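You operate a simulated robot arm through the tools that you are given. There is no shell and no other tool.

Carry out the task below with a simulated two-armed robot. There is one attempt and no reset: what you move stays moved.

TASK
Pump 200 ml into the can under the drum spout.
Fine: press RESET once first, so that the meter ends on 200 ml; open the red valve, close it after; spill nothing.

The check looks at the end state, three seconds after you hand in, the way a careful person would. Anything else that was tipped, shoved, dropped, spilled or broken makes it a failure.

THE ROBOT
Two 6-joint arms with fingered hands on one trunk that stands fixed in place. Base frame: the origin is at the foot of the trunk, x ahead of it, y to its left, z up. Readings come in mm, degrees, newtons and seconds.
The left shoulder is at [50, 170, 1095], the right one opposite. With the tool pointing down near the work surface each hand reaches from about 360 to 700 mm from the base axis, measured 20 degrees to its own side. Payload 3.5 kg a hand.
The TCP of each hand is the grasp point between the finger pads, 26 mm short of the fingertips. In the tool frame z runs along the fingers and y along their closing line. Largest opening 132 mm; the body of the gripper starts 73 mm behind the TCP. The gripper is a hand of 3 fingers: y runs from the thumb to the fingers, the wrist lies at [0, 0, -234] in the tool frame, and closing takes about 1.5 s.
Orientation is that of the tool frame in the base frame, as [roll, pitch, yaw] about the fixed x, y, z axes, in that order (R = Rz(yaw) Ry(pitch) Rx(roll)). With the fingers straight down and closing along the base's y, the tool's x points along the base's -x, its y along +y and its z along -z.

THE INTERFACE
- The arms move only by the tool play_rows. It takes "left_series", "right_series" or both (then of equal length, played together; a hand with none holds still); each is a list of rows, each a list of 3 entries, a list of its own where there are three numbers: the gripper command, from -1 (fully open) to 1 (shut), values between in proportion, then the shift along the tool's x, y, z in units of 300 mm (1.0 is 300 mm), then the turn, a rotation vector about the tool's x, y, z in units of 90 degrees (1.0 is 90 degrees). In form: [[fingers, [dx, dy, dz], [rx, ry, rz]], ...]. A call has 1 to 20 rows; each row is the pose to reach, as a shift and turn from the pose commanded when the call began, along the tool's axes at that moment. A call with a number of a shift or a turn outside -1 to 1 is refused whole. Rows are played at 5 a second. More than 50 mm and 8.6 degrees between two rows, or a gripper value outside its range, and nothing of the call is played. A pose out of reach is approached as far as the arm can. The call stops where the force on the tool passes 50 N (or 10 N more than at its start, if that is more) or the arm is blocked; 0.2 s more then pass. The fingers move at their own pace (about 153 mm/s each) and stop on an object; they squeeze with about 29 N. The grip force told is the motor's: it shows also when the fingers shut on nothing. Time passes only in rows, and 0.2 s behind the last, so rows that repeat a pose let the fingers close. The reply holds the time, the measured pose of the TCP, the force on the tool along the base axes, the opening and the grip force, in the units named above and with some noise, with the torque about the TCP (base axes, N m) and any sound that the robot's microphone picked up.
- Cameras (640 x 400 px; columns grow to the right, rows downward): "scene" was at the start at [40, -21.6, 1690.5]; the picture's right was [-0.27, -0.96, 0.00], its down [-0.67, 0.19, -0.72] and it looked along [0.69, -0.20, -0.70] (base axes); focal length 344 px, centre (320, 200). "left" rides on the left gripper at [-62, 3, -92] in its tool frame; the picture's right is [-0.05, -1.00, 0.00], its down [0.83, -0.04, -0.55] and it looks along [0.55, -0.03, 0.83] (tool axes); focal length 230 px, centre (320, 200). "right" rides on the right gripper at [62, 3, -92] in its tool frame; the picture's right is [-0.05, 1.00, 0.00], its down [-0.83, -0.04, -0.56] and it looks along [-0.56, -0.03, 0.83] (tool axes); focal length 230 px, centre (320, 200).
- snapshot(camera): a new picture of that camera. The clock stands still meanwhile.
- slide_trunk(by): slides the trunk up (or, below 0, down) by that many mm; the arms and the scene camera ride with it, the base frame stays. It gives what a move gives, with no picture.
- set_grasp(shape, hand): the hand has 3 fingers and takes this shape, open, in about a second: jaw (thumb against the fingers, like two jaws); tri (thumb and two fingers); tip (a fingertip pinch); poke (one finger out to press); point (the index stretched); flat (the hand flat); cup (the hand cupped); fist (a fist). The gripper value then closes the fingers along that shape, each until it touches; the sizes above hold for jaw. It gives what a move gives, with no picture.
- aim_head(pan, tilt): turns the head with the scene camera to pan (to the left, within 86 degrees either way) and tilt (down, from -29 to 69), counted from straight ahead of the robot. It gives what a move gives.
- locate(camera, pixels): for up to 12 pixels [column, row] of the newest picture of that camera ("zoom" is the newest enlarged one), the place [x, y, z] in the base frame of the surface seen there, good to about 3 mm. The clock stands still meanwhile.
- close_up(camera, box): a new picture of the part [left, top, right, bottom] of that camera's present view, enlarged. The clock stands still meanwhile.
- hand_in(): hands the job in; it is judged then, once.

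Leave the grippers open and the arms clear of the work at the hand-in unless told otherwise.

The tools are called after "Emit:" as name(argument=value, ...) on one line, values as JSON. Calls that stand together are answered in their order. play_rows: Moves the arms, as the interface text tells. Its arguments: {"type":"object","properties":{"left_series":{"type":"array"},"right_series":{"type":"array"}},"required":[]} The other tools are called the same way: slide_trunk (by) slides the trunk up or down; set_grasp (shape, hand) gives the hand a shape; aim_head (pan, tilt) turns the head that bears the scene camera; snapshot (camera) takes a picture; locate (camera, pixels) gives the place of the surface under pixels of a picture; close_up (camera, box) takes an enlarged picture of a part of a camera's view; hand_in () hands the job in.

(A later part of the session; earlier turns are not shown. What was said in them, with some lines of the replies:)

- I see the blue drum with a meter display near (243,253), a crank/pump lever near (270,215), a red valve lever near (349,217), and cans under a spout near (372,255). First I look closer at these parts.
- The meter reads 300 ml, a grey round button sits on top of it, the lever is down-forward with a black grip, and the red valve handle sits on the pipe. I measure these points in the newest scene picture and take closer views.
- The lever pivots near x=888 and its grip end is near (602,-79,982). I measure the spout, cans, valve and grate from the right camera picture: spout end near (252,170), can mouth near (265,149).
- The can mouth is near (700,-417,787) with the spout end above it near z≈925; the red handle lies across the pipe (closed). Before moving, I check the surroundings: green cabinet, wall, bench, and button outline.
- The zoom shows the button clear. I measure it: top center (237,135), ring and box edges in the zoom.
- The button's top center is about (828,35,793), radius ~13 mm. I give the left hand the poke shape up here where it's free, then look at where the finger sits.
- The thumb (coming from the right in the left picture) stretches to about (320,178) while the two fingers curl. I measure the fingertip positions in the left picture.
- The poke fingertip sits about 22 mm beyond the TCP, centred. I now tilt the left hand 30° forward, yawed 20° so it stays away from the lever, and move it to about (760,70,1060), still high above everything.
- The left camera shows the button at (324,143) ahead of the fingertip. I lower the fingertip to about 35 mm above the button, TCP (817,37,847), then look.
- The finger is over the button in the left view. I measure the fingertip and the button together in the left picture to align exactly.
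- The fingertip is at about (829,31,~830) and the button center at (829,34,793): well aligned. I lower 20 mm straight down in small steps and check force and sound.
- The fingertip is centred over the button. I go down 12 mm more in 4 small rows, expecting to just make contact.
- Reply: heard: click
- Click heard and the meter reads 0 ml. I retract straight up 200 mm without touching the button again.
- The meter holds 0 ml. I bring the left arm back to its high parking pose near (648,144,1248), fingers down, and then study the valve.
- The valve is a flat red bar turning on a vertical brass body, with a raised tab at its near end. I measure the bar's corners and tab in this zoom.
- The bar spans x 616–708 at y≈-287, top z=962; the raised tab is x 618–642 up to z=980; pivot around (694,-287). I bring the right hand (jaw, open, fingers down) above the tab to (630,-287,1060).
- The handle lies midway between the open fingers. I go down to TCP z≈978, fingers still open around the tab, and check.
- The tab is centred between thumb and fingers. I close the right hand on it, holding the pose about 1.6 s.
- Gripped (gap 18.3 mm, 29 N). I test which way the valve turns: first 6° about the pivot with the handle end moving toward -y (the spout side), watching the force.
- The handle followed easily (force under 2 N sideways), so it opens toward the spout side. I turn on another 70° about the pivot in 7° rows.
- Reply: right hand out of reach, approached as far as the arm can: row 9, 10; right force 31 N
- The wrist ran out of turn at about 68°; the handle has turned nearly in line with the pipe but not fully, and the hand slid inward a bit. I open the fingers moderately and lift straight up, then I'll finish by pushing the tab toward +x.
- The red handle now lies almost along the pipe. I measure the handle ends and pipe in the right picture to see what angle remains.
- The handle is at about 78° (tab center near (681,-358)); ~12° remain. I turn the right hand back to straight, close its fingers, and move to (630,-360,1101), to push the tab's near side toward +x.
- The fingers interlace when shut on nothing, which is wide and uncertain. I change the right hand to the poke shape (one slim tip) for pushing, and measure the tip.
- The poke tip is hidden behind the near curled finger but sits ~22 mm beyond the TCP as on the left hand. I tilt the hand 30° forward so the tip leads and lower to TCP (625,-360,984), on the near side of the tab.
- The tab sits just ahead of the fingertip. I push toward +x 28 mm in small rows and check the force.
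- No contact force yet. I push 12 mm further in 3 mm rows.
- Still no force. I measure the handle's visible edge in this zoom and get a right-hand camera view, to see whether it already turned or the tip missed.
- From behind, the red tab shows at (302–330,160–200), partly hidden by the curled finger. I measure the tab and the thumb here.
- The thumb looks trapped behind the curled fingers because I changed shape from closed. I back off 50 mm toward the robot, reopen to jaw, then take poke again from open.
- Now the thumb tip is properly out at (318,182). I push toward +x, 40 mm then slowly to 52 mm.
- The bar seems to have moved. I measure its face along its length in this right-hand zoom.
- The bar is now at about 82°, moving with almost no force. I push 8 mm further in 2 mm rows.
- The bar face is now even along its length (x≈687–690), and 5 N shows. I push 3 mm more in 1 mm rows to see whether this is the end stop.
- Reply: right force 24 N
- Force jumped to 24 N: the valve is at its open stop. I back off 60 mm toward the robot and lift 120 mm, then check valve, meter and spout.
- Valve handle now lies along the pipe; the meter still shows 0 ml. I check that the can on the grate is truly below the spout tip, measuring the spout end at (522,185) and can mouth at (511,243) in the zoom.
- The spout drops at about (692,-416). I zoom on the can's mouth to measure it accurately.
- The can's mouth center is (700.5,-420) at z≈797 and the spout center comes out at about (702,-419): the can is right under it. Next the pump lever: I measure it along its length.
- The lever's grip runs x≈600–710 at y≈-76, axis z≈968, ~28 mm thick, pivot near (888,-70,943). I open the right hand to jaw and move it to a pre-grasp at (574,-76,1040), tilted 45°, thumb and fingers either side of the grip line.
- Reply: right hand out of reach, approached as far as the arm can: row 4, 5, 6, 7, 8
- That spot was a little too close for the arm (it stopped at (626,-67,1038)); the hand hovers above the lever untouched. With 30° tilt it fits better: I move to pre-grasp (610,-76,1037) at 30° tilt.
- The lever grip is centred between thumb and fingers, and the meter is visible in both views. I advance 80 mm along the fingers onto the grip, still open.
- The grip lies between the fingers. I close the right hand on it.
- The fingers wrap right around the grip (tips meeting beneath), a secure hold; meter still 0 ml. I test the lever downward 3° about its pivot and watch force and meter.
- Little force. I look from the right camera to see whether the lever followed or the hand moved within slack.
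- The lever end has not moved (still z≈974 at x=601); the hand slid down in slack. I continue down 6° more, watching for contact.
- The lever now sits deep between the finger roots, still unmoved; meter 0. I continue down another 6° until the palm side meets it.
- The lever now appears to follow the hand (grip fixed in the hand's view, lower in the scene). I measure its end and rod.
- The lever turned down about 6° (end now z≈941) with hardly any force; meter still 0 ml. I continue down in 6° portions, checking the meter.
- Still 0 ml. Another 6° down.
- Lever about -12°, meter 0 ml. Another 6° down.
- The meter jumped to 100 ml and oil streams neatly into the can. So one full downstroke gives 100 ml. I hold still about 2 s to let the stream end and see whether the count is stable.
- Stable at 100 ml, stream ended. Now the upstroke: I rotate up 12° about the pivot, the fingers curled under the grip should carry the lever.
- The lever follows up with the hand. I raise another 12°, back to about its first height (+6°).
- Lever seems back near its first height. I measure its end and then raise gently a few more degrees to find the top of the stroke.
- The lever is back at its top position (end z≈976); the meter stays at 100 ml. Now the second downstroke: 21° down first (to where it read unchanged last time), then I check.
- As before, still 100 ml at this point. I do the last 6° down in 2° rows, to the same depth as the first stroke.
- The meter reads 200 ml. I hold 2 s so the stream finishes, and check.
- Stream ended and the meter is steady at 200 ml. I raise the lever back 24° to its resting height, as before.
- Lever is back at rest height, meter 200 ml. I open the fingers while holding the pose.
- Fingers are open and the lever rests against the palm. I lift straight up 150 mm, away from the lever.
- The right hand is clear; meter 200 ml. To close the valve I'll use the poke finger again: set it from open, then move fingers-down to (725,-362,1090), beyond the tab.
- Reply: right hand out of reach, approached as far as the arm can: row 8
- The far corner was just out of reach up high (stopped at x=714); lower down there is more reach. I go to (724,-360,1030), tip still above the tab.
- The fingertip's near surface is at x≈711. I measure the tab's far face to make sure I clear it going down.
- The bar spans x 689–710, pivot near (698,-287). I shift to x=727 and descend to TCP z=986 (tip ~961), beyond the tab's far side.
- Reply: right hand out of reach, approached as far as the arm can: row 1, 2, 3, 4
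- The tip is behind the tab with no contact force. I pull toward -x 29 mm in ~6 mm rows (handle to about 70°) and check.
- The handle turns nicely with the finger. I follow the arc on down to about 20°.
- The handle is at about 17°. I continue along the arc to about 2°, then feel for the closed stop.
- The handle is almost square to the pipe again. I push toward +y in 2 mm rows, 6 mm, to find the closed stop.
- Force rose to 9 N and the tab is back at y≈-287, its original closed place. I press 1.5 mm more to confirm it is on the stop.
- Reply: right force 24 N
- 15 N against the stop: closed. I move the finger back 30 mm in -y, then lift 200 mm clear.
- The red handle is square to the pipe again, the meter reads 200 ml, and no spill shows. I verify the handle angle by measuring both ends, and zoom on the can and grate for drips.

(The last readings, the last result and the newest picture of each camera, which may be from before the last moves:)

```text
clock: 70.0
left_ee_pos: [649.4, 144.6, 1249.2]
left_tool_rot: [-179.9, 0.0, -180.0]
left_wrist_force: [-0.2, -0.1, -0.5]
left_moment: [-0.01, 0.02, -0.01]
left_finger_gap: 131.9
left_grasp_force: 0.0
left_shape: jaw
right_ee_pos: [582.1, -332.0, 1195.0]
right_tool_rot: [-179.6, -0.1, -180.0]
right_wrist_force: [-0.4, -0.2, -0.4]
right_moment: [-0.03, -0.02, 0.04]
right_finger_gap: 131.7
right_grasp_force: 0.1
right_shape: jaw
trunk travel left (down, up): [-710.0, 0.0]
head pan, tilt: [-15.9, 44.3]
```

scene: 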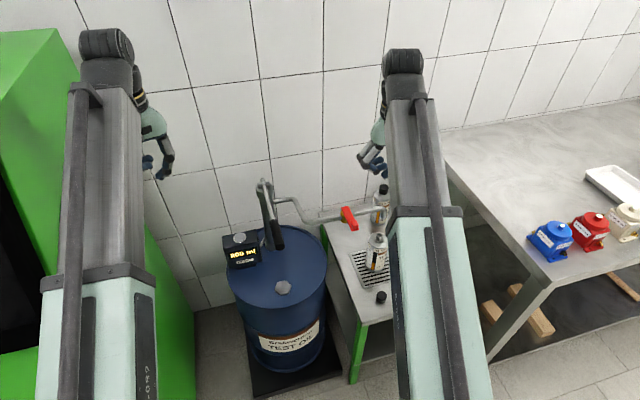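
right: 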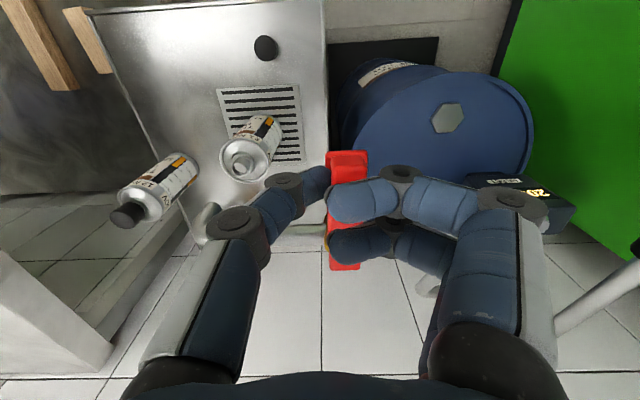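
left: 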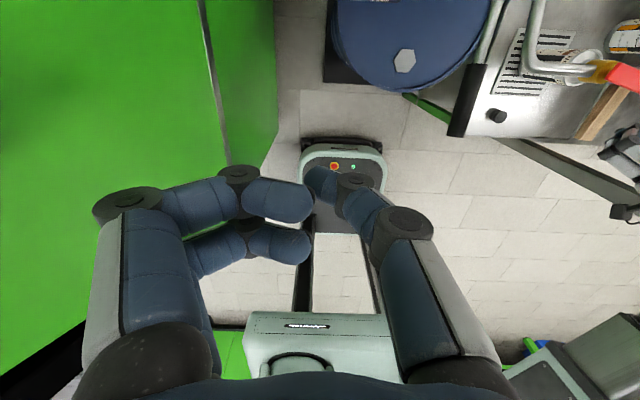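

The handle's edges match its original closed position; the can shows the filled level and the table and grate are clean (the faint orange patch was there before as a reflection). Both hands are open and clear. One last look at the meter and lever before handing in.

Emit:
close_up(camera="scene", box=[200, 150, 440, 300])

```text
2.67 times, centred on (320, 225) of scene
```

zoom: 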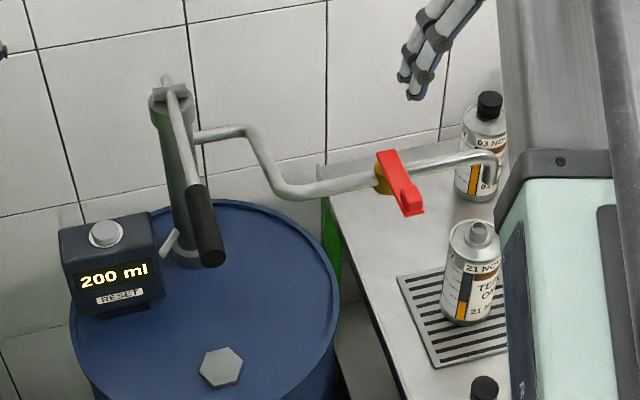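

The meter reads 200 ml, the valve is closed, the lever is at rest, the can is upright on the grate, nothing is spilled, and both hands are open and clear. I hand in.

Emit:
hand_in()

```text
The job is handed in.
```

I pumped 200 ml into the can under the spout, and the meter reads 200 ml. I handed the job in; no verdict came back.

- **Reset:** I pressed RESET once, and the meter went from 300 ml to 0 ml.
- **Valve:** I opened the red valve to its stop before pumping. Afterwards I closed it, and the handle is back in its original position.
- **Pumping:** It took two full strokes of the lever, each adding 100 ml. The oil ran into the can both times, and I saw no drips on the grate or table.
- **End state:** The lever is back at rest, the can is upright on the grate, and both hands are open and clear of the work.
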